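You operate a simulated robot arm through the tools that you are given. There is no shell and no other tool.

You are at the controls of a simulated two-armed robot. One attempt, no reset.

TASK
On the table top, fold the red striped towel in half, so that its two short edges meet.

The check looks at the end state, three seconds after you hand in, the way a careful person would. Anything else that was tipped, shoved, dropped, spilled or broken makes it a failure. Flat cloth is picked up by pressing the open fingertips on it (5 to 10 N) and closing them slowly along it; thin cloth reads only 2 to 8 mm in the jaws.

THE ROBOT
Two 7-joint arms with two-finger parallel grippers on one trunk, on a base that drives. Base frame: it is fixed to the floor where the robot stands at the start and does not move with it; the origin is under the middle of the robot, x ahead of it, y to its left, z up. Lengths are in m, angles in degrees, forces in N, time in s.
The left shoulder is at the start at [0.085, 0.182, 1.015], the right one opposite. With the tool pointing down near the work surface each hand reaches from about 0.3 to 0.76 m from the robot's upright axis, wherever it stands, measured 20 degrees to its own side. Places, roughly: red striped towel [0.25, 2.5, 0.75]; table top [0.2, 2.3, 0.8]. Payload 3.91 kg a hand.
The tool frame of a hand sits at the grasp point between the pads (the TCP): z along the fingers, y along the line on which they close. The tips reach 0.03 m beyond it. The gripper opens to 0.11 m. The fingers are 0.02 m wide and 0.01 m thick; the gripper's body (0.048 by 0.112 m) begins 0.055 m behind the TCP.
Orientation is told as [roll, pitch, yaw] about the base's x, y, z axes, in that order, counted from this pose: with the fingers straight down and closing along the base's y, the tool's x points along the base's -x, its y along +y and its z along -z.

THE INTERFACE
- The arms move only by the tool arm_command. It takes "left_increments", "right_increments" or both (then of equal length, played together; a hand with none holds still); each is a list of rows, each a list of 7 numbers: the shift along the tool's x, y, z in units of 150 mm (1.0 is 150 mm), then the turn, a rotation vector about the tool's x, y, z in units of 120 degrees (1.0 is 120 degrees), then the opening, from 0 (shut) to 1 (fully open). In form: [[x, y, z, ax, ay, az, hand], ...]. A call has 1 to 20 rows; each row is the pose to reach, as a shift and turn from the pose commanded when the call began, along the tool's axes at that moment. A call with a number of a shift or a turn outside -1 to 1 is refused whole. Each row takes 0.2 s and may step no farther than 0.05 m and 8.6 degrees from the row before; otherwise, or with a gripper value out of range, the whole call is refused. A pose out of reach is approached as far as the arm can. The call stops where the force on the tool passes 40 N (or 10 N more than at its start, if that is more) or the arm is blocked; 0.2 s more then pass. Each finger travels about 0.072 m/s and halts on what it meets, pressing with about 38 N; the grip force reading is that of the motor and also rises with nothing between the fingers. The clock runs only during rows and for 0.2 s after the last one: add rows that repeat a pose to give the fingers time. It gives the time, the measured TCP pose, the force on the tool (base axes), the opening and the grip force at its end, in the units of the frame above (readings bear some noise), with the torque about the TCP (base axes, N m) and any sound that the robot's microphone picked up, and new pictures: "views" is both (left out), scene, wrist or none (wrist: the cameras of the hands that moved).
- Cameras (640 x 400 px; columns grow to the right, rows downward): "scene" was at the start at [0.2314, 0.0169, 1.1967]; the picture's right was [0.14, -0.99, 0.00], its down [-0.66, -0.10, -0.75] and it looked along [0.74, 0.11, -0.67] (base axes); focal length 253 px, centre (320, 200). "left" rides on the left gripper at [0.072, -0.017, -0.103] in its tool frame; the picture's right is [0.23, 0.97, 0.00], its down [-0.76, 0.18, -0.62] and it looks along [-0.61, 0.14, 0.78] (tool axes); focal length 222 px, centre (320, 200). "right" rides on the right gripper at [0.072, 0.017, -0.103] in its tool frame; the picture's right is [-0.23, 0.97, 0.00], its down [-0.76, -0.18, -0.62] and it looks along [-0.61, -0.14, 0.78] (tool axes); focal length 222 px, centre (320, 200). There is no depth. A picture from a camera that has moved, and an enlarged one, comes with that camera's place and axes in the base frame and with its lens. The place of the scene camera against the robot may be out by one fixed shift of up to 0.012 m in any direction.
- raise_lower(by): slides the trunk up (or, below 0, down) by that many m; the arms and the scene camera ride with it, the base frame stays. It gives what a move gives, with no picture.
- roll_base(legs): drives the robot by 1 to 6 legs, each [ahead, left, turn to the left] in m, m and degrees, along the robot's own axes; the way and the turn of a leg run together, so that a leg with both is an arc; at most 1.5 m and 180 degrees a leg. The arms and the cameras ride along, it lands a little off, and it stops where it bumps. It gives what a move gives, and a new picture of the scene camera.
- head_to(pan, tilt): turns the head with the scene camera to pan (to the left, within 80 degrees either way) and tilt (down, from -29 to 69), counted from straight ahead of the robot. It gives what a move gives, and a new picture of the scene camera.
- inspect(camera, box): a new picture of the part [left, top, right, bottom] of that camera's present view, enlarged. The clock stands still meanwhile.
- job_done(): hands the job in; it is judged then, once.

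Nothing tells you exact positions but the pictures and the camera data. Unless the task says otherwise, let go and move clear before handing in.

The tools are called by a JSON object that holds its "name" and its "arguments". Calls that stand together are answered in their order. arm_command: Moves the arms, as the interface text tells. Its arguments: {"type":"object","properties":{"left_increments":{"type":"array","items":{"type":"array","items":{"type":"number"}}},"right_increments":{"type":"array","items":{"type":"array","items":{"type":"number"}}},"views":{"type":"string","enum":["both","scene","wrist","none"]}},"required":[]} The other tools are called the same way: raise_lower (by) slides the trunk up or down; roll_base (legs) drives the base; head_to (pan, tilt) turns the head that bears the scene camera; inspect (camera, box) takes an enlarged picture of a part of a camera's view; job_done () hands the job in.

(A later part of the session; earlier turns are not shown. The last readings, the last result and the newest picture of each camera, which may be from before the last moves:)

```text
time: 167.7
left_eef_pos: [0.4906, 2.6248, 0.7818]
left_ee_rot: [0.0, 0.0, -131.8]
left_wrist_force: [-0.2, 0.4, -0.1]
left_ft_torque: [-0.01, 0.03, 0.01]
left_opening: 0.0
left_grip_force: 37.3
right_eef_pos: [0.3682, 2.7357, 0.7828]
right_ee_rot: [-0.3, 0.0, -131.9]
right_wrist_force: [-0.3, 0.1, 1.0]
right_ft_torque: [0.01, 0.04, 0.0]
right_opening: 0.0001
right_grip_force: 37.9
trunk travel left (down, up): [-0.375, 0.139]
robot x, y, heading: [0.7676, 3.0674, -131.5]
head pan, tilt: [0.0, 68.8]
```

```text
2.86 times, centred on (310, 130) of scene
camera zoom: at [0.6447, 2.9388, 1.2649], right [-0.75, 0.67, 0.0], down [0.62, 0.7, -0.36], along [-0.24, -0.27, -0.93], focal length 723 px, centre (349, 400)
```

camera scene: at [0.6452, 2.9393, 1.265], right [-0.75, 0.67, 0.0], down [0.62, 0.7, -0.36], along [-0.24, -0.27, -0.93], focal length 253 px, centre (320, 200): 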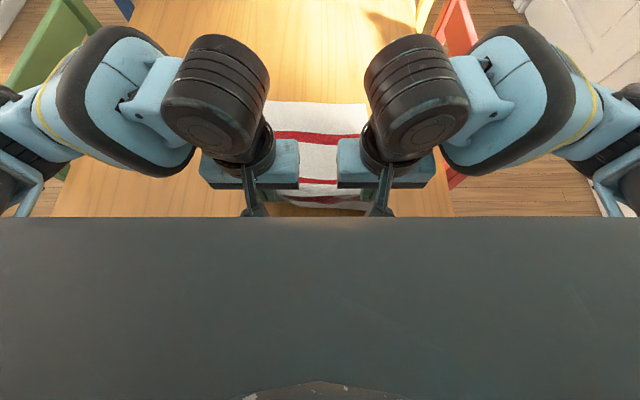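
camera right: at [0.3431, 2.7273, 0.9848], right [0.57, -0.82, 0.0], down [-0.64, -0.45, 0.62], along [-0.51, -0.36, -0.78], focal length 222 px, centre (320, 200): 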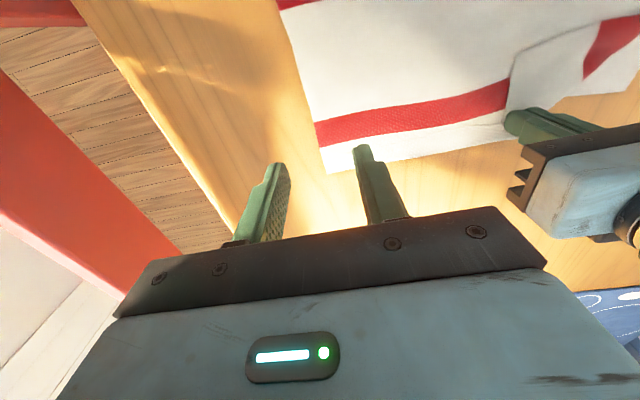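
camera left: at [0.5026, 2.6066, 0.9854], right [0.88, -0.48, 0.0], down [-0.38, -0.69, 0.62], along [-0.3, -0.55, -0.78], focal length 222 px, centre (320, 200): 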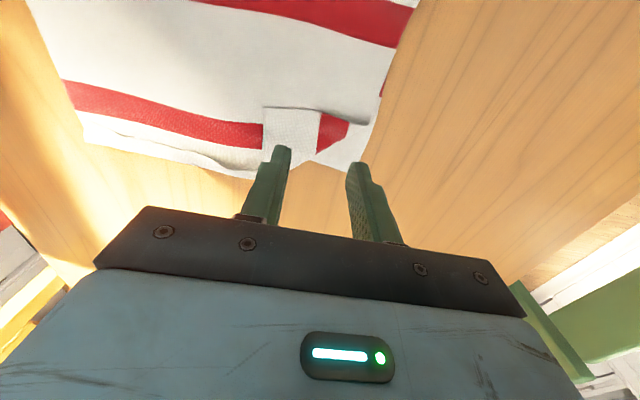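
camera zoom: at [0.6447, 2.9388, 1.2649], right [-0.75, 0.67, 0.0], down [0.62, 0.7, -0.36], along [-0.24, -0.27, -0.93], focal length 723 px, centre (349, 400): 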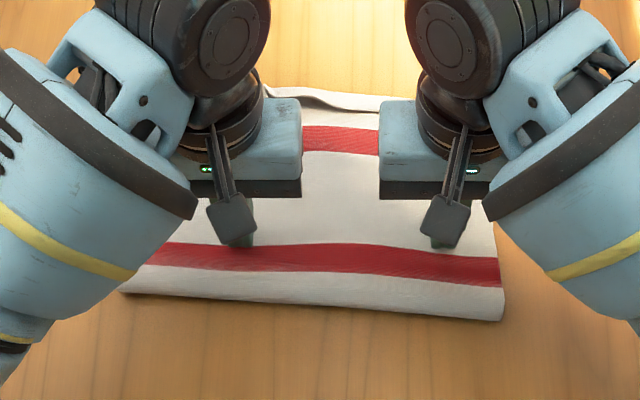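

{"name": "arm_command", "arguments": {"left_increments": [[0, 0, -0.1, 0, 0, 0, 0], [0, 0.1, -0.35, 0, 0, 0, 0], [0, 0.25, -0.6, 0, 0, 0, 0], [0.1, 0.45, -0.8, 0, 0, 0, 0], [0.2, 0.7, -0.9, 0, 0, 0, 0], [0.3, 0.9, -0.9, 0, 0, 0, 0], [0.3, 0.9, -0.9, 0, 0, 0, 0]], "right_increments": [[0, 0, -0.1, 0, 0, 0, 0], [0, -0.1, -0.35, 0, 0, 0, 0], [0, -0.25, -0.6, 0, 0, 0, 0], [0.1, -0.45, -0.8, 0, 0, 0, 0], [0.2, -0.7, -0.9, 0, 0, 0, 0], [0.3, -0.9, -0.9, 0, 0, 0, 0], [0.3, -0.9, -0.9, 0, 0, 0, 0]], "views": "none"}}

{"name": "inspect", "arguments": {"camera": "scene", "box": [200, 60, 420, 200]}}

```text
time: 169.3
left_eef_pos: [0.622, 2.5671, 0.9176]
left_ee_rot: [0.1, 0.0, -131.8]
left_wrist_force: [0.7, 0.2, 0.1]
left_ft_torque: [0.02, -0.03, 0.01]
left_opening: 0.0
left_grip_force: 37.9
right_eef_pos: [0.2973, 2.8579, 0.9157]
right_ee_rot: [-0.2, 0.0, -131.8]
right_wrist_force: [-0.8, -0.5, -0.4]
right_ft_torque: [-0.01, 0.01, 0.01]
right_opening: 0.0
right_grip_force: 37.8
trunk travel left (down, up): [-0.375, 0.139]
robot x, y, heading: [0.7694, 3.0684, -131.8]
head pan, tilt: [0.0, 68.8]
```

```text
2.86 times, centred on (310, 130) of scene
camera zoom: at [0.6443, 2.9383, 1.2648], right [-0.75, 0.67, 0.0], down [0.62, 0.7, -0.36], along [-0.24, -0.27, -0.93], focal length 723 px, centre (349, 400)
```

zoom: 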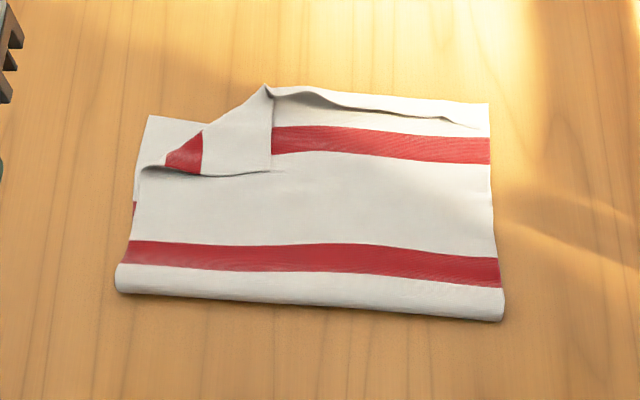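

Dragging moved the whole stack, so friction alone won't shift one layer. Instead I'll unfold the dog-ear first (pinning the stack with the other hand), then regrip the overhanging corners. Moving the base forward 6 cm gives comfortable reach.

{"name": "roll_base", "arguments": {"legs": [[0.06, 0, 0]]}}

{"name": "inspect", "arguments": {"camera": "scene", "box": [200, 60, 440, 210]}}

```text
time: 170.3
left_eef_pos: [0.5814, 2.5217, 0.9161]
left_ee_rot: [0.0, 0.1, -131.7]
left_wrist_force: [-0.4, -0.7, -0.1]
left_ft_torque: [-0.01, -0.02, -0.01]
left_opening: 0.0
left_grip_force: 37.9
right_eef_pos: [0.2582, 2.8131, 0.9155]
right_ee_rot: [-0.3, 0.1, -131.7]
right_wrist_force: [0.3, 0.9, -0.7]
right_ft_torque: [0.02, -0.03, 0.01]
right_opening: 0.0
right_grip_force: 37.5
trunk travel left (down, up): [-0.375, 0.139]
robot x, y, heading: [0.7243, 3.0233, -131.6]
head pan, tilt: [0.0, 68.8]
camera scene: at [0.6046, 2.8937, 1.2647], right [-0.75, 0.67, 0.0], down [0.62, 0.7, -0.36], along [-0.24, -0.27, -0.93], focal length 253 px, centre (320, 200)
```

scene: 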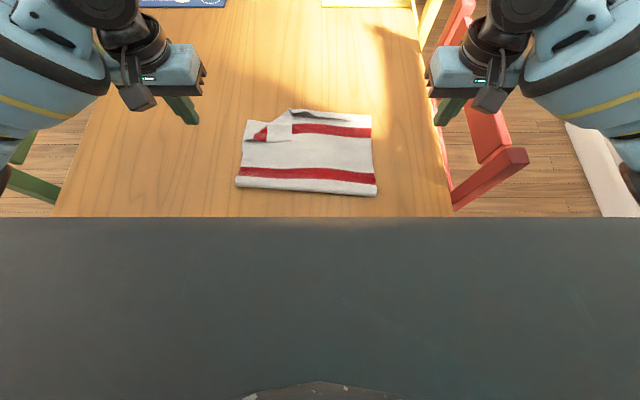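

```text
2.67 times, centred on (320, 135) of scene
camera zoom: at [0.6046, 2.8937, 1.2647], right [-0.75, 0.67, 0.0], down [0.62, 0.7, -0.36], along [-0.24, -0.27, -0.93], focal length 675 px, centre (320, 373)
```

zoom: 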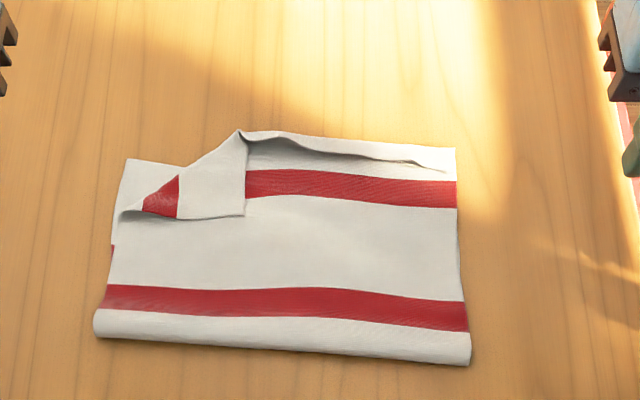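

I have a clear picture: a dog-ear at the left corner plus a narrow folded-back hem along the near edge. I'll pin the stack with the right fingertips and push the dog-ear tip back over with the left closed fingers.

{"name": "arm_command", "arguments": {"left_increments": [[-0.05, -0.2, 0, 0, 0, 0, 0], [-0.1, -0.4, 0, 0, 0, 0, 0], [-0.15, -0.6, 0, 0, 0, 0, 0], [-0.2, -0.8, 0, 0, 0, 0, 0], [-0.25, -1.0, 0, 0, 0, 0, 0], [-0.25, -1.0, 0.2, 0, 0, 0, 0], [-0.25, -1.0, 0.4, 0, 0, 0, 0]], "right_increments": [[0.02, 0.18, 0, 0, 0, 0, 0], [0.04, 0.36, 0, 0, 0, 0, 0], [0.073, 0.54, 0.1, 0, 0, 0, 0], [0.073, 0.72, 0.25, 0, 0, 0, 0], [0.073, 0.72, 0.45, 0, 0, 0, 0], [0.073, 0.72, 0.65, 0, 0, 0, 0], [0.073, 0.72, 0.78, 0, 0, 0, 0]], "views": "none"}}

{"name": "inspect", "arguments": {"camera": "scene", "box": [200, 60, 440, 210]}}

```text
time: 171.9
left_eef_pos: [0.4446, 2.5933, 0.8573]
left_ee_rot: [-0.1, 0.0, -131.7]
left_wrist_force: [0.9, 1.7, 0.4]
left_ft_torque: [0.01, -0.02, -0.02]
left_opening: 0.0
left_grip_force: 37.8
right_eef_pos: [0.346, 2.7514, 0.7985]
right_ee_rot: [-0.2, 0.0, -131.9]
right_wrist_force: [0.3, 0.1, 0.7]
right_ft_torque: [-0.02, -0.02, 0.02]
right_opening: 0.0003
right_grip_force: 37.9
trunk travel left (down, up): [-0.375, 0.139]
robot x, y, heading: [0.7289, 3.0287, -131.8]
head pan, tilt: [0.0, 68.8]
```

```text
2.67 times, centred on (320, 135) of scene
camera zoom: at [0.605, 2.8947, 1.2649], right [-0.75, 0.67, 0.0], down [0.62, 0.7, -0.36], along [-0.24, -0.27, -0.93], focal length 675 px, centre (320, 373)
```

zoom: 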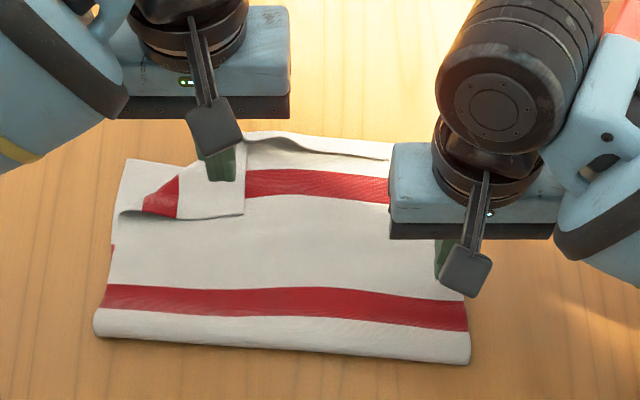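

{"name": "arm_command", "arguments": {"left_increments": [[0, -0.1, 0.1, 0, 0, 0, 0], [0, -0.19, 0.2, 0, 0, 0, 0], [0, -0.19, 0.35, 0, 0, 0, 0], [0, -0.19, 0.43, 0, 0, 0, 0], [0, -0.19, 0.46, 0, 0, 0, 0], [0, -0.19, 0.46, 0, 0, 0, 0]], "right_increments": [[0, 0, 0.04, 0, 0, 0, 0], [0, 0, 0.08, 0, 0, 0, 0], [0, 0, 0.1, 0, 0, 0, 0], [0, 0, 0.11, 0, 0, 0, 0], [0, 0, 0.115, 0, 0, 0, 0], [0, 0, 0.115, 0, 0, 0, 0]], "views": "none"}}

```text
time: 173.3
left_eef_pos: [0.4229, 2.6134, 0.7881]
left_ee_rot: [0.0, 0.0, -131.8]
left_wrist_force: [0.3, 0.1, 0.5]
left_ft_torque: [-0.03, 0.01, -0.01]
left_opening: 0.0
left_grip_force: 37.5
right_eef_pos: [0.3462, 2.7498, 0.7804]
right_ee_rot: [-0.2, -0.1, -131.9]
right_wrist_force: [-0.9, 1.3, 11.4]
right_ft_torque: [0.05, 0.06, 0.02]
right_opening: 0.0
right_grip_force: 37.5
trunk travel left (down, up): [-0.375, 0.139]
robot x, y, heading: [0.7284, 3.0266, -131.6]
head pan, tilt: [0.0, 68.8]
```

{"name": "arm_command", "arguments": {"left_increments": [[0, 0, 0.01, 0, 0, 0, 0], [-0.049, 0.045, 0.01, 0, 0, 0, 0], [-0.098, 0.09, 0.01, 0, 0, 0, 0], [-0.148, 0.135, 0.01, 0, 0, 0, 0], [-0.197, 0.18, 0.01, 0, 0, 0, 0], [-0.246, 0.225, 0.01, 0, 0, 0, 0], [-0.295, 0.27, 0.01, 0, 0, 0, 0], [-0.344, 0.315, 0.01, 0, 0, 0, 0]], "views": "wrist"}}

{"name": "inspect", "arguments": {"camera": "scene", "box": [200, 60, 440, 210]}}

```text
time: 175.1
left_eef_pos: [0.4251, 2.5453, 0.7873]
left_ee_rot: [0.0, -0.1, -131.8]
left_wrist_force: [0.6, -0.7, -0.1]
left_ft_torque: [0.01, 0.01, 0.03]
left_opening: 0.0
left_grip_force: 37.9
right_eef_pos: [0.3452, 2.7517, 0.7829]
right_ee_rot: [-0.2, -0.2, -131.9]
right_wrist_force: [-5.0, -1.3, 20.7]
right_ft_torque: [0.04, 0.28, 0.04]
right_opening: 0.0
right_grip_force: 38.0
trunk travel left (down, up): [-0.375, 0.139]
robot x, y, heading: [0.7308, 3.0251, -131.8]
head pan, tilt: [0.0, 68.8]
camera left: at [0.4601, 2.609, 0.8896], right [0.88, -0.48, 0.0], down [-0.37, -0.69, 0.62], along [-0.3, -0.55, -0.78], focal length 222 px, centre (320, 200)
```

left: 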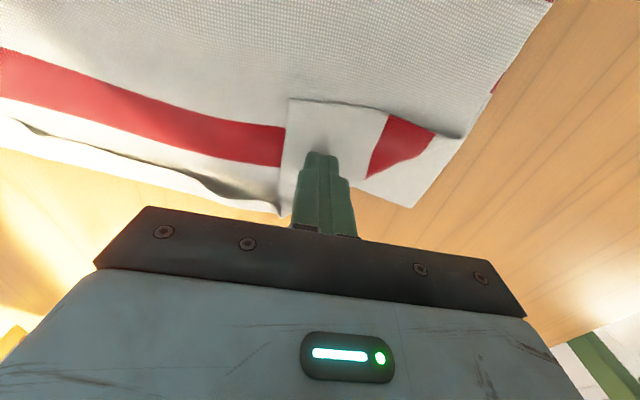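

```text
2.67 times, centred on (320, 135) of scene
camera zoom: at [0.6061, 2.8952, 1.2651], right [-0.75, 0.67, 0.0], down [0.62, 0.7, -0.36], along [-0.24, -0.27, -0.93], focal length 675 px, centre (320, 373)
```

zoom: 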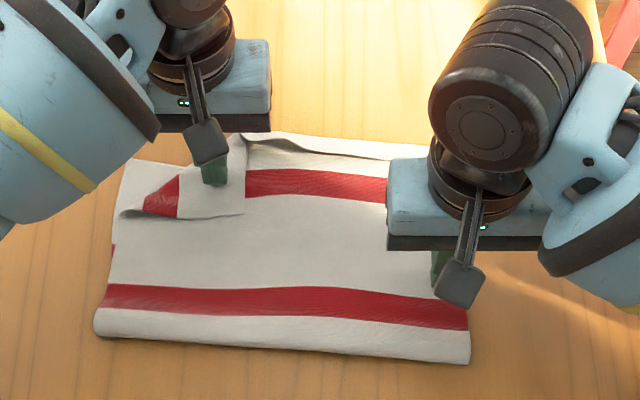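

The post slid over the flat tip without catching. I'll try again from the raised opening of the flap near its crease.

{"name": "arm_command", "arguments": {"left_increments": [[0, 0, -0.15, 0, 0, 0, 0], [0.1, 0.1, -0.25, 0, 0, 0, 0], [0.25, 0.22, -0.25, 0, 0, 0, 0], [0.4, 0.334, -0.25, 0, 0, 0, 0], [0.43, 0.334, -0.1, 0, 0, 0, 0], [0.43, 0.334, 0.0, 0, 0, 0, 0], [0.43, 0.334, 0.013, 0, 0, 0, 0], [0.43, 0.334, 0.013, 0, 0, 0, 0]], "right_increments": [[0, 0, -0.003, 0, 0, 0, 0], [0, 0, -0.003, 0, 0, 0, 0], [0, 0, -0.003, 0, 0, 0, 0], [0, 0, -0.003, 0, 0, 0, 0], [0, 0, -0.003, 0, 0, 0, 0], [0, 0, -0.003, 0, 0, 0, 0], [0, 0, -0.003, 0, 0, 0, 0], [0, 0, -0.003, 0, 0, 0, 0]], "views": "wrist"}}

{"name": "inspect", "arguments": {"camera": "left", "box": [160, 40, 480, 240]}}

{"name": "inspect", "arguments": {"camera": "scene", "box": [220, 90, 320, 150]}}

```text
time: 176.9
left_eef_pos: [0.5062, 2.5599, 0.7852]
left_ee_rot: [0.1, -0.2, -131.8]
left_wrist_force: [0.3, -1.0, 0.7]
left_ft_torque: [0.0, -0.01, 0.01]
left_opening: 0.0
left_grip_force: 37.9
right_eef_pos: [0.3465, 2.7507, 0.7826]
right_ee_rot: [-0.2, -0.2, -131.8]
right_wrist_force: [-1.0, -0.1, 18.8]
right_ft_torque: [0.04, 0.11, 0.02]
right_opening: 0.0002
right_grip_force: 37.8
trunk travel left (down, up): [-0.375, 0.139]
robot x, y, heading: [0.7292, 3.0243, -131.8]
head pan, tilt: [0.0, 68.8]
camera right: at [0.4077, 2.7922, 0.8846], right [0.57, -0.82, 0.0], down [-0.64, -0.45, 0.62], along [-0.51, -0.36, -0.78], focal length 222 px, centre (320, 200)
camera left: at [0.5406, 2.6242, 0.8872], right [0.88, -0.48, 0.0], down [-0.37, -0.69, 0.62], along [-0.3, -0.55, -0.78], focal length 222 px, centre (320, 200)
```

right: 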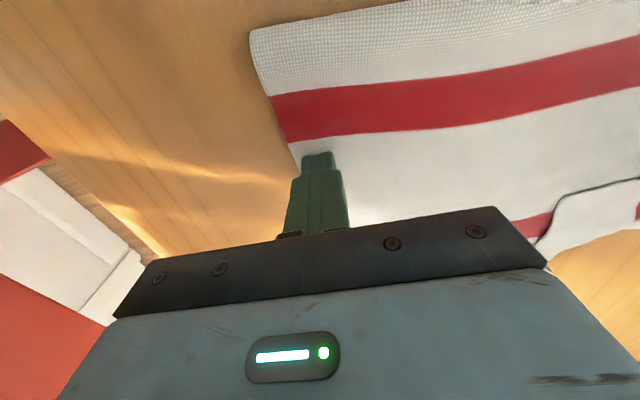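
left: 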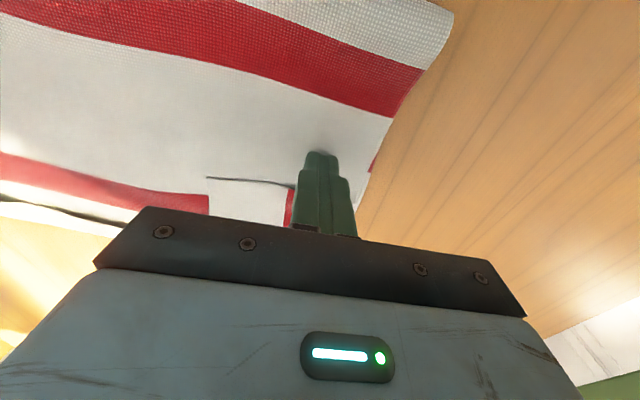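

```text
2.00 times, centred on (320, 140) of left
camera zoom: at [0.5406, 2.6242, 0.8872], right [0.88, -0.48, 0.0], down [-0.37, -0.69, 0.62], along [-0.3, -0.55, -0.78], focal length 444 px, centre (320, 320)
```

zoom: 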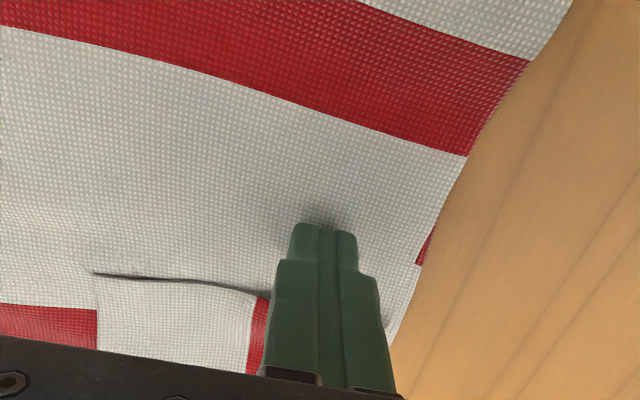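

```text
6.40 times, centred on (270, 120) of scene
camera zoom: at [0.6063, 2.8952, 1.2651], right [-0.75, 0.67, 0.0], down [0.62, 0.7, -0.36], along [-0.24, -0.27, -0.93], focal length 1619 px, centre (640, 712)
```

zoom: 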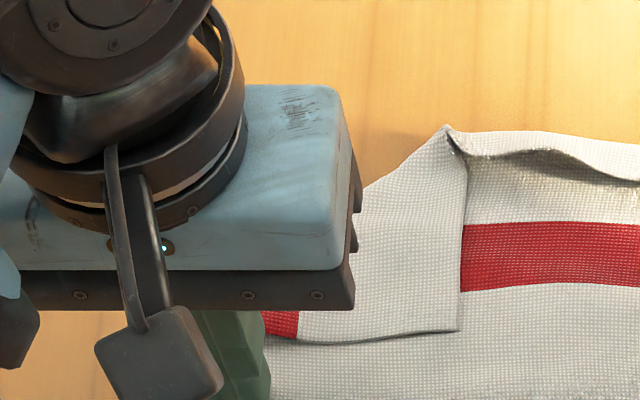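

{"name": "arm_command", "arguments": {"left_increments": [[-0.07, 0.01, 0, 0, 0, 0, 0], [-0.14, 0.02, 0, 0, 0, 0, 0], [-0.21, 0.03, 0, 0, 0, 0, 0], [-0.28, 0.04, 0, 0, 0, 0, 0], [-0.35, 0.05, 0, 0, 0, 0, 0], [-0.42, 0.06, 0, 0, 0, 0, 0]], "views": "wrist"}}

{"name": "inspect", "arguments": {"camera": "left", "box": [160, 40, 480, 240]}}

{"name": "inspect", "arguments": {"camera": "scene", "box": [220, 90, 320, 150]}}

```text
time: 178.3
left_eef_pos: [0.4704, 2.507, 0.7851]
left_ee_rot: [-0.1, -0.2, -131.8]
left_wrist_force: [0.1, 1.1, -0.3]
left_ft_torque: [0.02, 0.01, 0.01]
left_opening: 0.0
left_grip_force: 37.9
right_eef_pos: [0.3469, 2.7513, 0.7814]
right_ee_rot: [-0.2, -0.1, -131.8]
right_wrist_force: [0.4, -1.5, 17.2]
right_ft_torque: [0.04, 0.05, -0.01]
right_opening: 0.0
right_grip_force: 38.1
trunk travel left (down, up): [-0.375, 0.139]
robot x, y, heading: [0.7268, 3.0244, -131.7]
head pan, tilt: [0.0, 68.8]
camera left: at [0.5045, 2.5713, 0.8874], right [0.88, -0.48, 0.0], down [-0.37, -0.69, 0.62], along [-0.3, -0.55, -0.78], focal length 222 px, centre (320, 200)
```

left: 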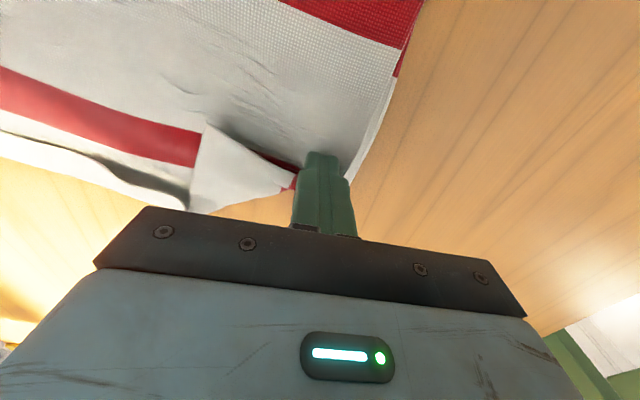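

```text
2.00 times, centred on (320, 140) of left
camera zoom: at [0.5045, 2.5713, 0.8874], right [0.88, -0.48, 0.0], down [-0.37, -0.69, 0.62], along [-0.3, -0.55, -0.78], focal length 444 px, centre (320, 320)
```

zoom: 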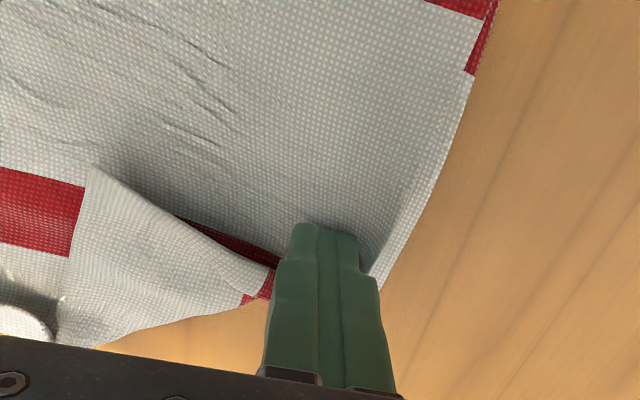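

```text
6.40 times, centred on (270, 120) of scene
camera zoom: at [0.6063, 2.8952, 1.2651], right [-0.75, 0.67, 0.0], down [0.62, 0.7, -0.36], along [-0.24, -0.27, -0.93], focal length 1619 px, centre (640, 712)
```

zoom: 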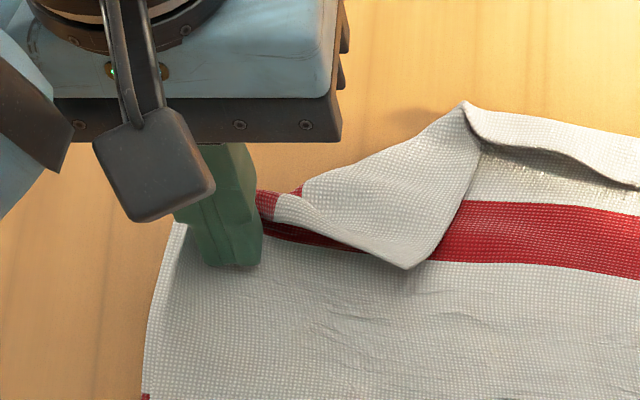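

It's working: the flap is being pushed over. Continuing the sweep.

{"name": "arm_command", "arguments": {"left_increments": [[-0.07, 0, 0, 0, 0, 0, 0], [-0.14, 0, 0, 0, 0, 0, 0], [-0.21, -0.02, 0, 0, 0, 0, 0], [-0.28, -0.04, 0, 0, 0, 0, 0], [-0.35, -0.06, 0, 0, 0, 0, 0], [-0.42, -0.08, 0, 0, 0, 0, 0]], "views": "wrist"}}

{"name": "inspect", "arguments": {"camera": "left", "box": [100, 40, 480, 240]}}

{"name": "inspect", "arguments": {"camera": "scene", "box": [220, 90, 320, 150]}}

```text
time: 179.7
left_eef_pos: [0.4201, 2.4675, 0.7847]
left_ee_rot: [0.0, -0.1, -131.7]
left_wrist_force: [-0.4, 0.1, 0.3]
left_ft_torque: [-0.02, -0.01, -0.01]
left_opening: 0.0
left_grip_force: 37.7
right_eef_pos: [0.347, 2.7504, 0.7827]
right_ee_rot: [-0.2, -0.1, -131.7]
right_wrist_force: [0.5, -0.9, 15.9]
right_ft_torque: [0.04, 0.03, 0.0]
right_opening: 0.0002
right_grip_force: 37.6
trunk travel left (down, up): [-0.375, 0.139]
robot x, y, heading: [0.7311, 3.0241, -131.6]
head pan, tilt: [0.0, 68.8]
camera left: at [0.455, 2.5314, 0.8869], right [0.88, -0.48, 0.0], down [-0.37, -0.69, 0.62], along [-0.3, -0.55, -0.78], focal length 222 px, centre (320, 200)
```

left: 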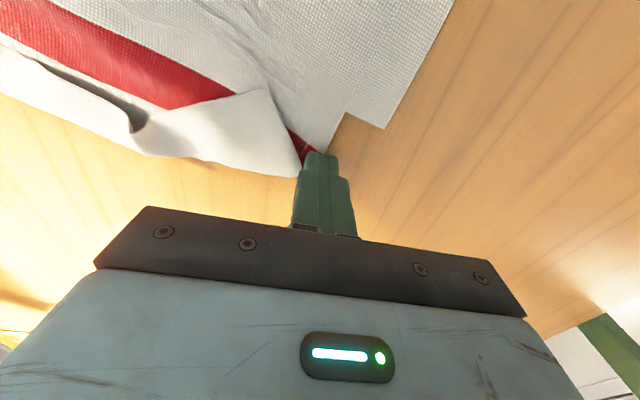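

```text
1.68 times, centred on (290, 140) of left
camera zoom: at [0.455, 2.5314, 0.8869], right [0.88, -0.48, 0.0], down [-0.37, -0.69, 0.62], along [-0.3, -0.55, -0.78], focal length 374 px, centre (370, 301)
```

zoom: 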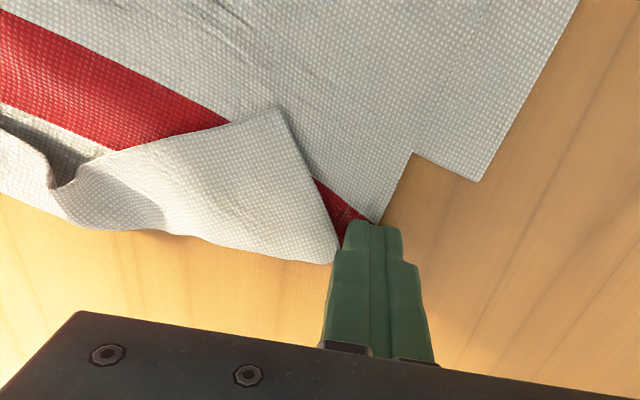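

```text
6.40 times, centred on (270, 120) of scene
camera zoom: at [0.6063, 2.8952, 1.2651], right [-0.75, 0.67, 0.0], down [0.62, 0.7, -0.36], along [-0.24, -0.27, -0.93], focal length 1619 px, centre (640, 712)
```

zoom: 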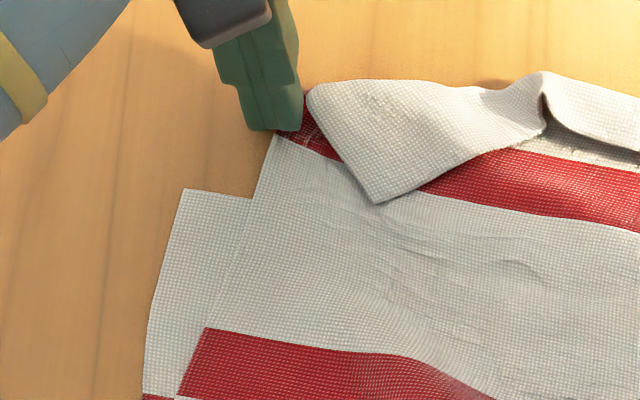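

The dog-ear is mostly opened; what remains is the white edge strip folded back on top. I'll go behind its corner with the tip lower this time and push it forward.

{"name": "arm_command", "arguments": {"left_increments": [[0, 0, -0.2, 0, 0, 0, 0], [0.05, 0, -0.4, 0, 0, 0, 0], [0.2, -0.15, -0.4, 0, 0, 0, 0], [0.35, -0.28, -0.4, 0, 0, 0, 0], [0.484, -0.373, -0.4, 0, 0, 0, 0], [0.484, -0.373, -0.2, 0, 0, 0, 0], [0.484, -0.373, -0.03, 0, 0, 0, 0], [0.484, -0.373, 0.0, 0, 0, 0, 0], [0.484, -0.373, 0.008, 0, 0, 0, 0], [0.484, -0.373, 0.008, 0, 0, 0, 0]], "views": "none"}}

{"name": "inspect", "arguments": {"camera": "left", "box": [160, 40, 480, 240]}}

```text
time: 181.9
left_eef_pos: [0.4252, 2.5583, 0.7847]
left_ee_rot: [0.0, -0.1, -131.8]
left_wrist_force: [-0.4, 0.0, -0.1]
left_ft_torque: [0.01, -0.03, 0.01]
left_opening: 0.0
left_grip_force: 37.8
right_eef_pos: [0.3469, 2.7505, 0.7827]
right_ee_rot: [-0.2, -0.2, -131.8]
right_wrist_force: [1.3, -1.0, 15.6]
right_ft_torque: [0.06, 0.01, 0.0]
right_opening: 0.0
right_grip_force: 37.8
trunk travel left (down, up): [-0.375, 0.139]
robot x, y, heading: [0.728, 3.0197, -131.9]
head pan, tilt: [0.0, 68.8]
```

```text
2.00 times, centred on (320, 140) of left
camera zoom: at [0.4611, 2.6229, 0.8867], right [0.88, -0.48, 0.0], down [-0.37, -0.69, 0.62], along [-0.3, -0.55, -0.78], focal length 444 px, centre (320, 320)
```

zoom: 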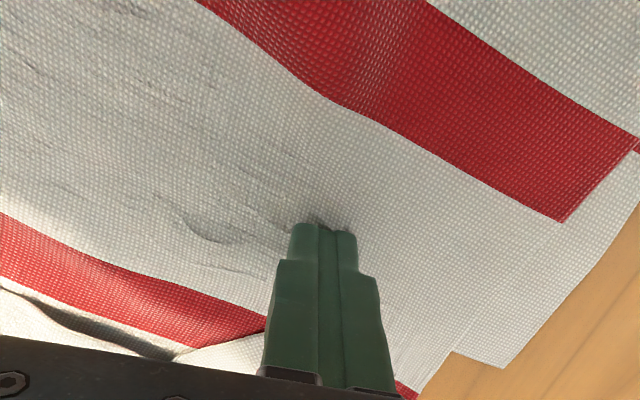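

{"name": "arm_command", "arguments": {"left_increments": [[0, 0, 0.007, 0, 0, 0, 0], [-0.05, 0.0, 0.007, 0, 0, 0, 0], [-0.1, 0.01, 0.007, 0, 0, 0, 0], [-0.16, 0.02, 0.007, 0, 0, 0, 0], [-0.22, 0.03, 0.007, 0, 0, 0, 0], [-0.28, 0.04, 0.007, 0, 0, 0, 0], [-0.34, 0.05, 0.007, 0, 0, 0, 0]], "views": "none"}}

{"name": "inspect", "arguments": {"camera": "left", "box": [100, 40, 480, 240]}}

{"name": "inspect", "arguments": {"camera": "scene", "box": [220, 90, 320, 150]}}

```text
time: 183.5
left_eef_pos: [0.3971, 2.5155, 0.7823]
left_ee_rot: [0.1, -0.1, -131.8]
left_wrist_force: [-0.1, 0.9, 0.3]
left_ft_torque: [-0.01, 0.03, 0.0]
left_opening: 0.0
left_grip_force: 37.5
right_eef_pos: [0.3467, 2.7505, 0.7821]
right_ee_rot: [-0.3, -0.1, -131.8]
right_wrist_force: [0.4, -0.3, 15.0]
right_ft_torque: [0.04, 0.04, 0.01]
right_opening: 0.0
right_grip_force: 37.1
trunk travel left (down, up): [-0.375, 0.139]
robot x, y, heading: [0.7292, 3.0247, -131.3]
head pan, tilt: [0.0, 68.8]
```

```text
1.68 times, centred on (290, 140) of left
camera zoom: at [0.4323, 2.5801, 0.8851], right [0.88, -0.48, 0.0], down [-0.37, -0.69, 0.62], along [-0.3, -0.55, -0.78], focal length 374 px, centre (370, 301)
```

zoom: 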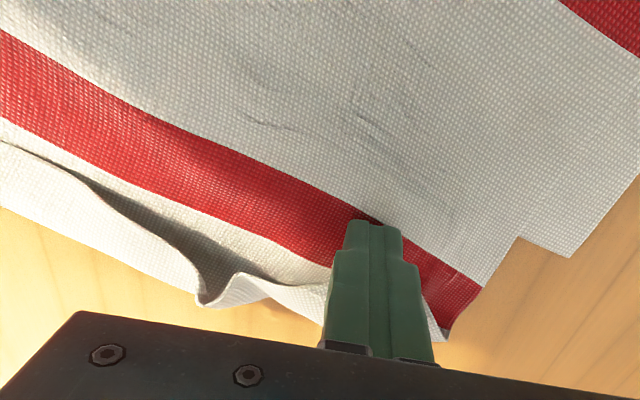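

```text
6.40 times, centred on (270, 120) of scene
camera zoom: at [0.6063, 2.8952, 1.2651], right [-0.75, 0.67, 0.0], down [0.62, 0.7, -0.36], along [-0.24, -0.27, -0.93], focal length 1619 px, centre (640, 712)
```

zoom: 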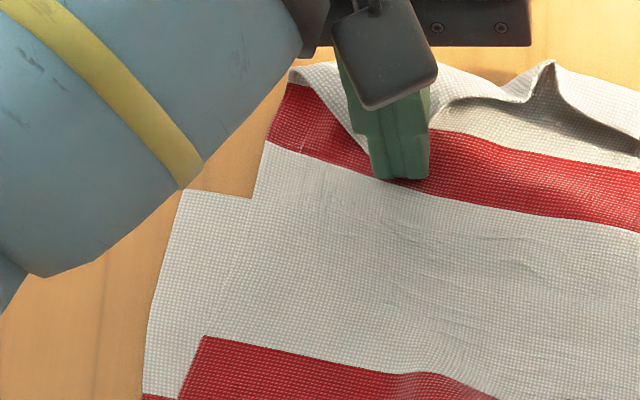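

The strip is flipping forward and stripe 1 is straight now. Continue pushing forward.

{"name": "arm_command", "arguments": {"left_increments": [[-0.06, 0.0, 0.003, 0, 0, 0, 0], [-0.12, 0.01, 0.003, 0, 0, 0, 0], [-0.18, 0.02, 0.003, 0, 0, 0, 0], [-0.24, 0.03, 0.003, 0, 0, 0, 0], [-0.3, 0.04, 0.003, 0, 0, 0, 0], [-0.36, 0.05, 0.003, 0, 0, 0, 0], [-0.42, 0.06, 0.003, 0, 0, 0, 0]], "views": "none"}}

{"name": "inspect", "arguments": {"camera": "left", "box": [100, 40, 480, 240]}}

{"name": "inspect", "arguments": {"camera": "scene", "box": [220, 80, 340, 150]}}

```text
time: 185.1
left_eef_pos: [0.362, 2.463, 0.7827]
left_ee_rot: [0.0, -0.1, -131.8]
left_wrist_force: [0.4, -0.7, 0.7]
left_ft_torque: [0.04, 0.02, 0.02]
left_opening: 0.0001
left_grip_force: 37.5
right_eef_pos: [0.3456, 2.7511, 0.7821]
right_ee_rot: [-0.3, -0.1, -131.8]
right_wrist_force: [0.4, -0.7, 14.9]
right_ft_torque: [0.06, 0.06, -0.01]
right_opening: 0.0
right_grip_force: 37.9
trunk travel left (down, up): [-0.375, 0.139]
robot x, y, heading: [0.729, 3.0236, -131.8]
head pan, tilt: [0.0, 68.8]
```

```text
1.68 times, centred on (290, 140) of left
camera zoom: at [0.3963, 2.527, 0.8849], right [0.88, -0.48, 0.0], down [-0.37, -0.69, 0.62], along [-0.3, -0.55, -0.78], focal length 374 px, centre (370, 301)
```

zoom: 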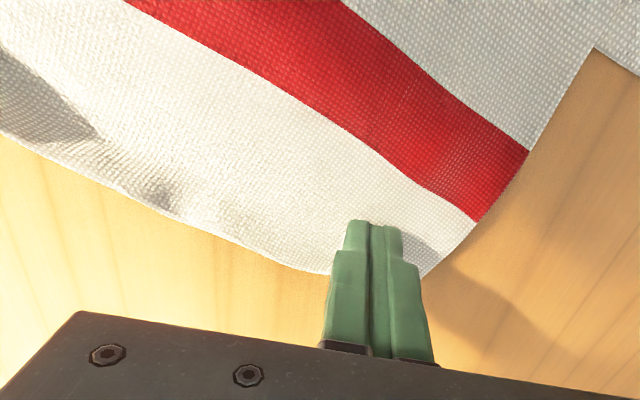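

```text
5.33 times, centred on (280, 115) of scene
camera zoom: at [0.6063, 2.8952, 1.2651], right [-0.75, 0.67, 0.0], down [0.62, 0.7, -0.36], along [-0.24, -0.27, -0.93], focal length 1349 px, centre (533, 653)
```

zoom: 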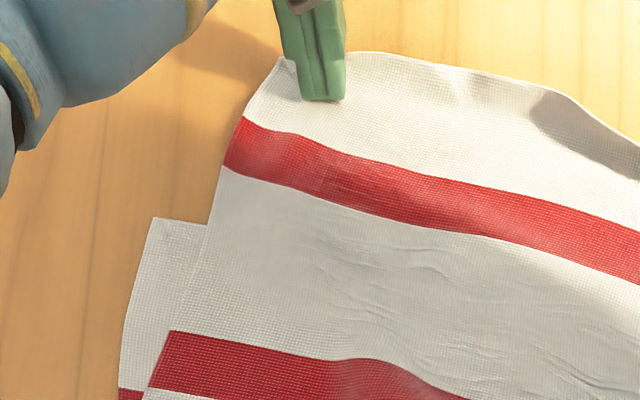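

The left corner and hem are fully unfolded now. I'll lift both hands clear and look at the overall alignment.

{"name": "arm_command", "arguments": {"left_increments": [[0, 0, -0.2, 0, 0, 0, 0], [0, 0, -0.45, 0, 0, 0, 0], [0.1, 0.2, -0.6, 0, 0, 0, 0], [0.25, 0.45, -0.7, 0, 0, 0, 0], [0.4, 0.7, -0.7, 0, 0, 0, 0], [0.6, 0.9, -0.7, 0, 0, 0, 0], [0.6, 0.9, -0.7, 0, 0, 0, 0]], "right_increments": [[0, 0, -0.2, 0, 0, 0, 0], [0, 0, -0.45, 0, 0, 0, 0], [0, -0.2, -0.65, 0, 0, 0, 0], [0, -0.4, -0.8, 0, 0, 0, 0], [0, -0.65, -0.8, 0, 0, 0, 0], [0, -0.8, -0.8, 0, 0, 0, 0], [0, -0.8, -0.8, 0, 0, 0, 0]], "views": "none"}}

{"name": "inspect", "arguments": {"camera": "scene", "box": [200, 60, 440, 210]}}

```text
time: 186.7
left_eef_pos: [0.523, 2.4385, 0.8916]
left_ee_rot: [0.0, 0.2, -131.8]
left_wrist_force: [-0.5, -1.7, 0.2]
left_ft_torque: [0.0, -0.03, 0.0]
left_opening: 0.0
left_grip_force: 37.6
right_eef_pos: [0.2551, 2.828, 0.9024]
right_ee_rot: [-0.2, 0.0, -131.8]
right_wrist_force: [1.0, 1.4, -1.1]
right_ft_torque: [0.03, 0.0, -0.01]
right_opening: 0.0
right_grip_force: 37.8
trunk travel left (down, up): [-0.375, 0.139]
robot x, y, heading: [0.7261, 3.0235, -131.8]
head pan, tilt: [0.0, 68.8]
```

```text
2.67 times, centred on (320, 135) of scene
camera zoom: at [0.6047, 2.8946, 1.2648], right [-0.75, 0.67, 0.0], down [0.62, 0.7, -0.36], along [-0.24, -0.27, -0.93], focal length 675 px, centre (320, 373)
```

zoom: 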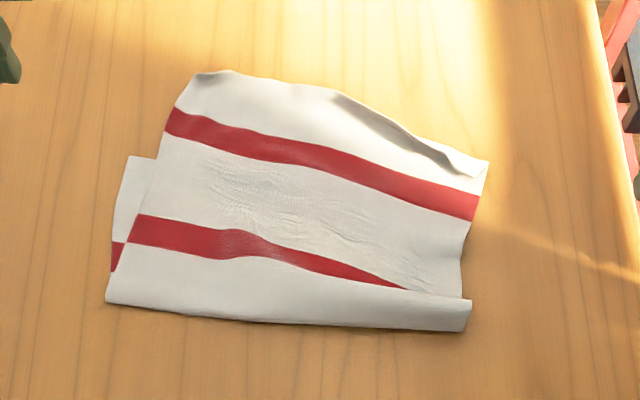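

The near edge is clean now, but the top layer is rotated: its left corner lies about 10 cm ahead of the lower corner. I'll move the base 3.5 cm closer, then pinch that left corner and carry it back onto the lower layer's corner.

{"name": "roll_base", "arguments": {"legs": [[0.035, 0, 0]]}}

{"name": "inspect", "arguments": {"camera": "scene", "box": [200, 80, 440, 220]}}

```text
time: 187.6
left_eef_pos: [0.4986, 2.4115, 0.8905]
left_ee_rot: [0.0, 0.0, -131.8]
left_wrist_force: [0.2, -0.3, -0.2]
left_ft_torque: [-0.01, -0.03, 0.02]
left_opening: 0.0
left_grip_force: 37.2
right_eef_pos: [0.2322, 2.8017, 0.9017]
right_ee_rot: [-0.2, 0.0, -131.8]
right_wrist_force: [-0.8, -0.4, -0.2]
right_ft_torque: [0.01, 0.0, 0.0]
right_opening: 0.0
right_grip_force: 37.7
trunk travel left (down, up): [-0.375, 0.139]
robot x, y, heading: [0.7072, 3.0017, -131.7]
head pan, tilt: [0.0, 68.8]
camera scene: at [0.5812, 2.8676, 1.2647], right [-0.75, 0.67, 0.0], down [0.62, 0.7, -0.36], along [-0.24, -0.27, -0.93], focal length 253 px, centre (320, 200)
```

scene: 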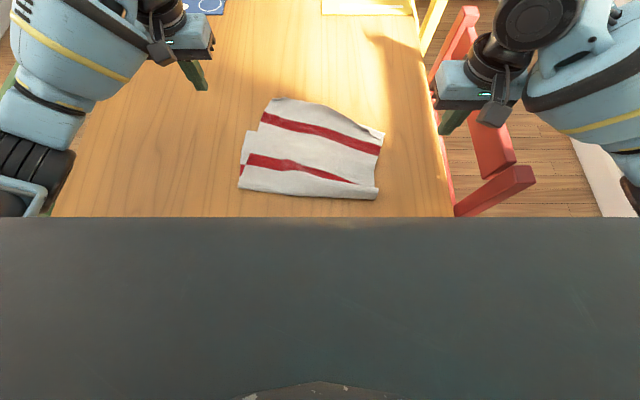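

```text
2.67 times, centred on (320, 150) of scene
camera zoom: at [0.5812, 2.8676, 1.2647], right [-0.75, 0.67, 0.0], down [0.62, 0.7, -0.36], along [-0.24, -0.27, -0.93], focal length 675 px, centre (320, 333)
```

zoom: 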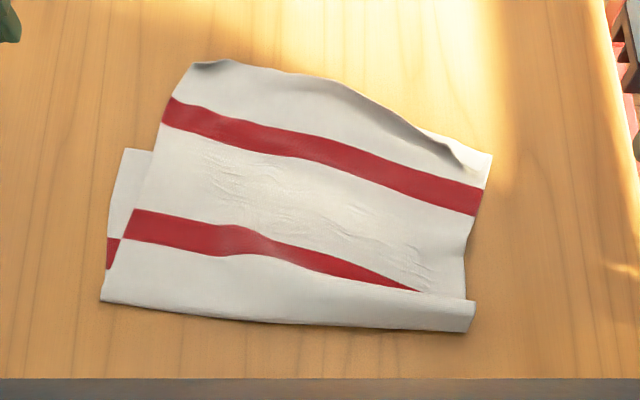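

{"name": "arm_command", "arguments": {"left_increments": [[-0.05, -0.2, 0, 0, 0, 0, 0.1], [-0.1, -0.4, 0, 0, 0, 0.01, 0.2], [-0.2, -0.6, 0, 0, 0, 0.02, 0.273], [-0.32, -0.8, 0.05, 0, 0, 0.03, 0.273], [-0.44, -1.0, 0.15, 0, 0, 0.04, 0.273], [-0.546, -1.0, 0.3, 0, 0, 0.04, 0.273], [-0.546, -1.0, 0.45, 0, 0, 0.04, 0.273], [-0.546, -1.0, 0.45, 0, 0, 0.04, 0.273]], "views": "wrist"}}

{"name": "inspect", "arguments": {"camera": "left", "box": [160, 40, 480, 240]}}

```text
time: 189.4
left_eef_pos: [0.3318, 2.4531, 0.8236]
left_ee_rot: [0.1, -0.1, -136.6]
left_wrist_force: [0.2, -0.4, 0.3]
left_ft_torque: [-0.04, 0.0, 0.01]
left_opening: 0.03
left_grip_force: 0.1
right_eef_pos: [0.2322, 2.8023, 0.9017]
right_ee_rot: [-0.1, 0.0, -131.8]
right_wrist_force: [0.1, -0.1, -0.3]
right_ft_torque: [0.0, -0.02, 0.0]
right_opening: 0.0001
right_grip_force: 37.6
trunk travel left (down, up): [-0.375, 0.139]
robot x, y, heading: [0.7042, 2.9975, -131.7]
head pan, tilt: [0.0, 68.8]
camera left: at [0.3713, 2.5149, 0.9264], right [0.83, -0.55, 0.0], down [-0.43, -0.65, 0.62], along [-0.34, -0.52, -0.78], focal length 222 px, centre (320, 200)
```

left: 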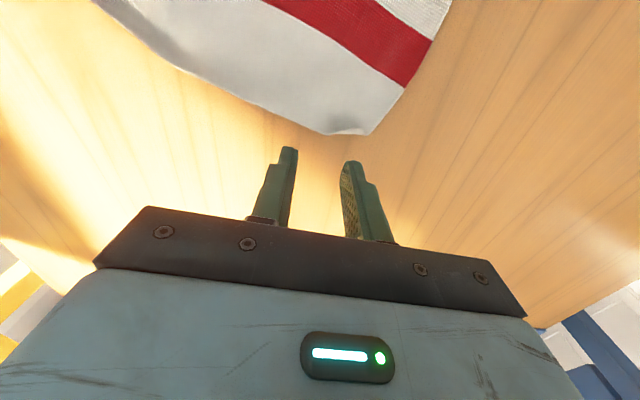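

```text
2.00 times, centred on (320, 140) of left
camera zoom: at [0.3713, 2.5149, 0.9264], right [0.83, -0.55, 0.0], down [-0.43, -0.65, 0.62], along [-0.34, -0.52, -0.78], focal length 444 px, centre (320, 320)
```

zoom: 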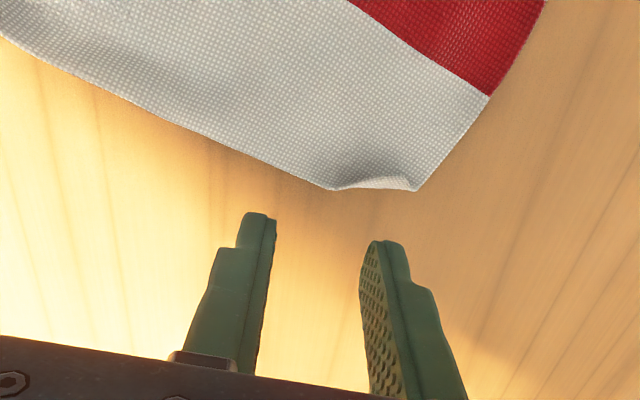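

{"name": "arm_command", "arguments": {"left_increments": [[0.032, 0.047, 0.05, 0, 0, 0.027, 0.273], [0.032, 0.047, 0.12, 0, 0, 0.027, 0.273], [0.032, 0.047, 0.19, 0, 0, 0.027, 0.273], [0.032, 0.047, 0.24, 0, 0, 0.027, 0.273], [0.032, 0.047, 0.257, 0, 0, 0.027, 0.273], [0.032, 0.047, 0.257, 0, 0, 0.027, 0.273]], "views": "none"}}

{"name": "inspect", "arguments": {"camera": "left", "box": [160, 40, 480, 240]}}

```text
time: 190.8
left_eef_pos: [0.3409, 2.4502, 0.7851]
left_ee_rot: [0.0, 0.0, -139.8]
left_wrist_force: [0.2, 1.3, -0.6]
left_ft_torque: [-0.01, 0.0, -0.01]
left_opening: 0.03
left_grip_force: 0.0
right_eef_pos: [0.2336, 2.802, 0.9028]
right_ee_rot: [-0.3, 0.1, -131.9]
right_wrist_force: [0.2, -0.6, -0.7]
right_ft_torque: [0.01, 0.01, 0.02]
right_opening: 0.0
right_grip_force: 38.1
trunk travel left (down, up): [-0.375, 0.139]
robot x, y, heading: [0.7081, 2.9951, -131.7]
head pan, tilt: [0.0, 68.8]
```

```text
2.00 times, centred on (320, 140) of left
camera zoom: at [0.3845, 2.5091, 0.8872], right [0.8, -0.6, 0.0], down [-0.47, -0.63, 0.62], along [-0.37, -0.5, -0.78], focal length 444 px, centre (320, 320)
```

zoom: 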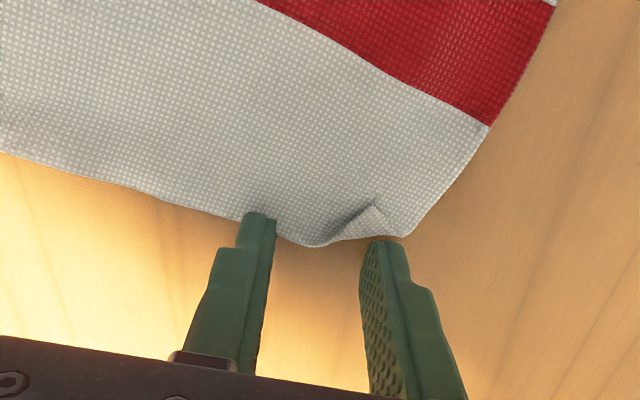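

{"name": "arm_command", "arguments": {"left_increments": [[0, 0, -0.06, 0, 0, 0, 0.273], [0.03, 0, -0.08, 0, 0, 0, 0.273], [0.063, 0, -0.08, 0, 0, 0, 0.273], [0.063, 0, -0.03, 0, 0, 0, 0.273], [0.063, 0, 0.0, 0, 0, 0, 0.273], [0.063, 0, 0.01, 0, 0, 0, 0.273], [0.063, 0, 0.01, 0, 0, 0, 0.273]], "views": "none"}}

{"name": "inspect", "arguments": {"camera": "left", "box": [160, 40, 480, 240]}}

```text
time: 192.4
left_eef_pos: [0.3491, 2.4561, 0.7827]
left_ee_rot: [0.0, 0.0, -139.7]
left_wrist_force: [0.1, 0.0, 0.0]
left_ft_torque: [0.0, -0.03, 0.0]
left_opening: 0.0301
left_grip_force: 0.1
right_eef_pos: [0.2324, 2.8021, 0.902]
right_ee_rot: [-0.2, -0.1, -131.8]
right_wrist_force: [0.7, 0.9, 0.2]
right_ft_torque: [-0.03, -0.02, 0.01]
right_opening: 0.0001
right_grip_force: 38.6
trunk travel left (down, up): [-0.375, 0.139]
robot x, y, heading: [0.7058, 2.9965, -131.5]
head pan, tilt: [0.0, 68.8]
```

```text
2.00 times, centred on (320, 140) of left
camera zoom: at [0.3921, 2.5148, 0.8854], right [0.8, -0.6, 0.0], down [-0.47, -0.63, 0.62], along [-0.37, -0.5, -0.78], focal length 444 px, centre (320, 320)
```

zoom: 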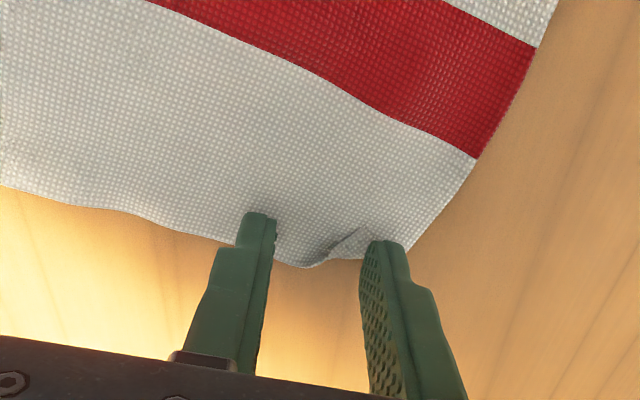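

{"name": "arm_command", "arguments": {"left_increments": [[0, -0.015, -0.02, 0, 0, 0, 0.273], [0, -0.03, -0.02, 0, 0, 0, 0.273], [0, -0.03, 0.0, 0, 0, 0, 0.273], [0, -0.03, 0.008, 0, 0, 0, 0.273], [0, -0.03, 0.008, 0, 0, 0, 0.273]], "views": "none"}}

```text
time: 193.6
left_eef_pos: [0.3453, 2.4585, 0.7816]
left_ee_rot: [0.0, -0.2, -139.8]
left_wrist_force: [0.5, -0.4, 2.2]
left_ft_torque: [-0.08, -0.03, 0.0]
left_opening: 0.0303
left_grip_force: 0.8
right_eef_pos: [0.2332, 2.8021, 0.9023]
right_ee_rot: [-0.2, -0.1, -131.8]
right_wrist_force: [-0.2, 0.1, -0.4]
right_ft_torque: [0.0, -0.01, -0.04]
right_opening: 0.0002
right_grip_force: 37.4
trunk travel left (down, up): [-0.375, 0.139]
robot x, y, heading: [0.7051, 2.9984, -131.5]
head pan, tilt: [0.0, 68.8]
```

{"name": "arm_command", "arguments": {"left_increments": [[0, 0, 0.005, 0, 0, 0, 0.273], [0, 0, 0.005, 0, 0, 0, 0.273], [0, 0, 0.005, 0, 0, 0, 0.273]], "views": "none"}}

```text
time: 194.4
left_eef_pos: [0.3447, 2.4593, 0.7813]
left_ee_rot: [0.0, -0.2, -139.8]
left_wrist_force: [-0.4, -1.0, 7.4]
left_ft_torque: [-0.12, -0.13, -0.02]
left_opening: 0.0304
left_grip_force: 0.4
right_eef_pos: [0.234, 2.8023, 0.9015]
right_ee_rot: [-0.2, 0.0, -131.8]
right_wrist_force: [0.7, 0.9, 0.4]
right_ft_torque: [0.01, -0.01, -0.01]
right_opening: 0.0
right_grip_force: 37.7
trunk travel left (down, up): [-0.375, 0.139]
robot x, y, heading: [0.7062, 2.9978, -131.5]
head pan, tilt: [0.0, 68.8]
```

7.4 N, which is good. Closing the left fingers slowly on the corner.

{"name": "arm_command", "arguments": {"left_increments": [[0, 0, 0, 0, 0, 0, 0.255], [0, 0, 0, 0, 0, 0, 0.235], [0, 0, 0, 0, 0, 0, 0.215], [0, 0, 0, 0, 0, 0, 0.195], [0, 0, 0, 0, 0, 0, 0.175], [0, 0, 0, 0, 0, 0, 0.155], [0, 0, 0, 0, 0, 0, 0.135], [0, 0, 0, 0, 0, 0, 0.115], [0, 0, 0, 0, 0, 0, 0.095], [0, 0, 0, 0, 0, 0, 0.075], [0, 0, 0, 0, 0, 0, 0.055], [0, 0, 0, 0, 0, 0, 0.035], [0, 0, 0, 0, 0, 0, 0.015], [0, 0, 0, 0, 0, 0, 0.0], [0, 0, 0, 0, 0, 0, 0.0], [0, 0, 0, 0, 0, 0, 0.0]], "views": "none"}}

{"name": "inspect", "arguments": {"camera": "left", "box": [160, 40, 480, 240]}}

```text
time: 197.8
left_eef_pos: [0.3462, 2.4595, 0.7818]
left_ee_rot: [0.0, -0.1, -139.7]
left_wrist_force: [1.7, -1.5, 13.3]
left_ft_torque: [-0.09, -0.08, -0.01]
left_opening: 0.0
left_grip_force: 37.6
right_eef_pos: [0.2338, 2.8026, 0.9031]
right_ee_rot: [-0.2, -0.1, -131.8]
right_wrist_force: [-0.3, 0.1, -0.5]
right_ft_torque: [-0.02, -0.03, -0.04]
right_opening: 0.0
right_grip_force: 37.8
trunk travel left (down, up): [-0.375, 0.139]
robot x, y, heading: [0.7067, 3.0002, -131.9]
head pan, tilt: [0.0, 68.8]
```

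```text
2.00 times, centred on (320, 140) of left
camera zoom: at [0.3892, 2.5182, 0.8844], right [0.8, -0.6, 0.0], down [-0.47, -0.63, 0.62], along [-0.37, -0.5, -0.78], focal length 444 px, centre (320, 320)
```

zoom: 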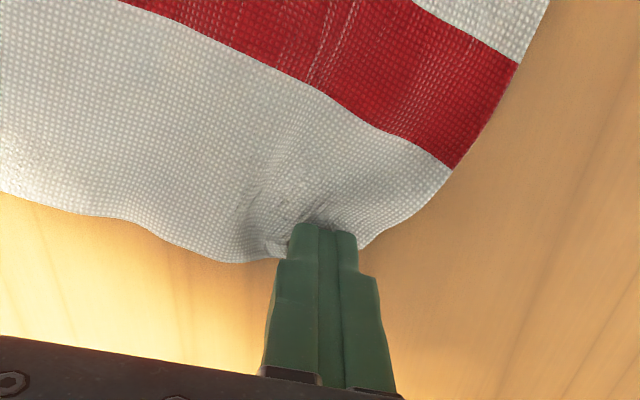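

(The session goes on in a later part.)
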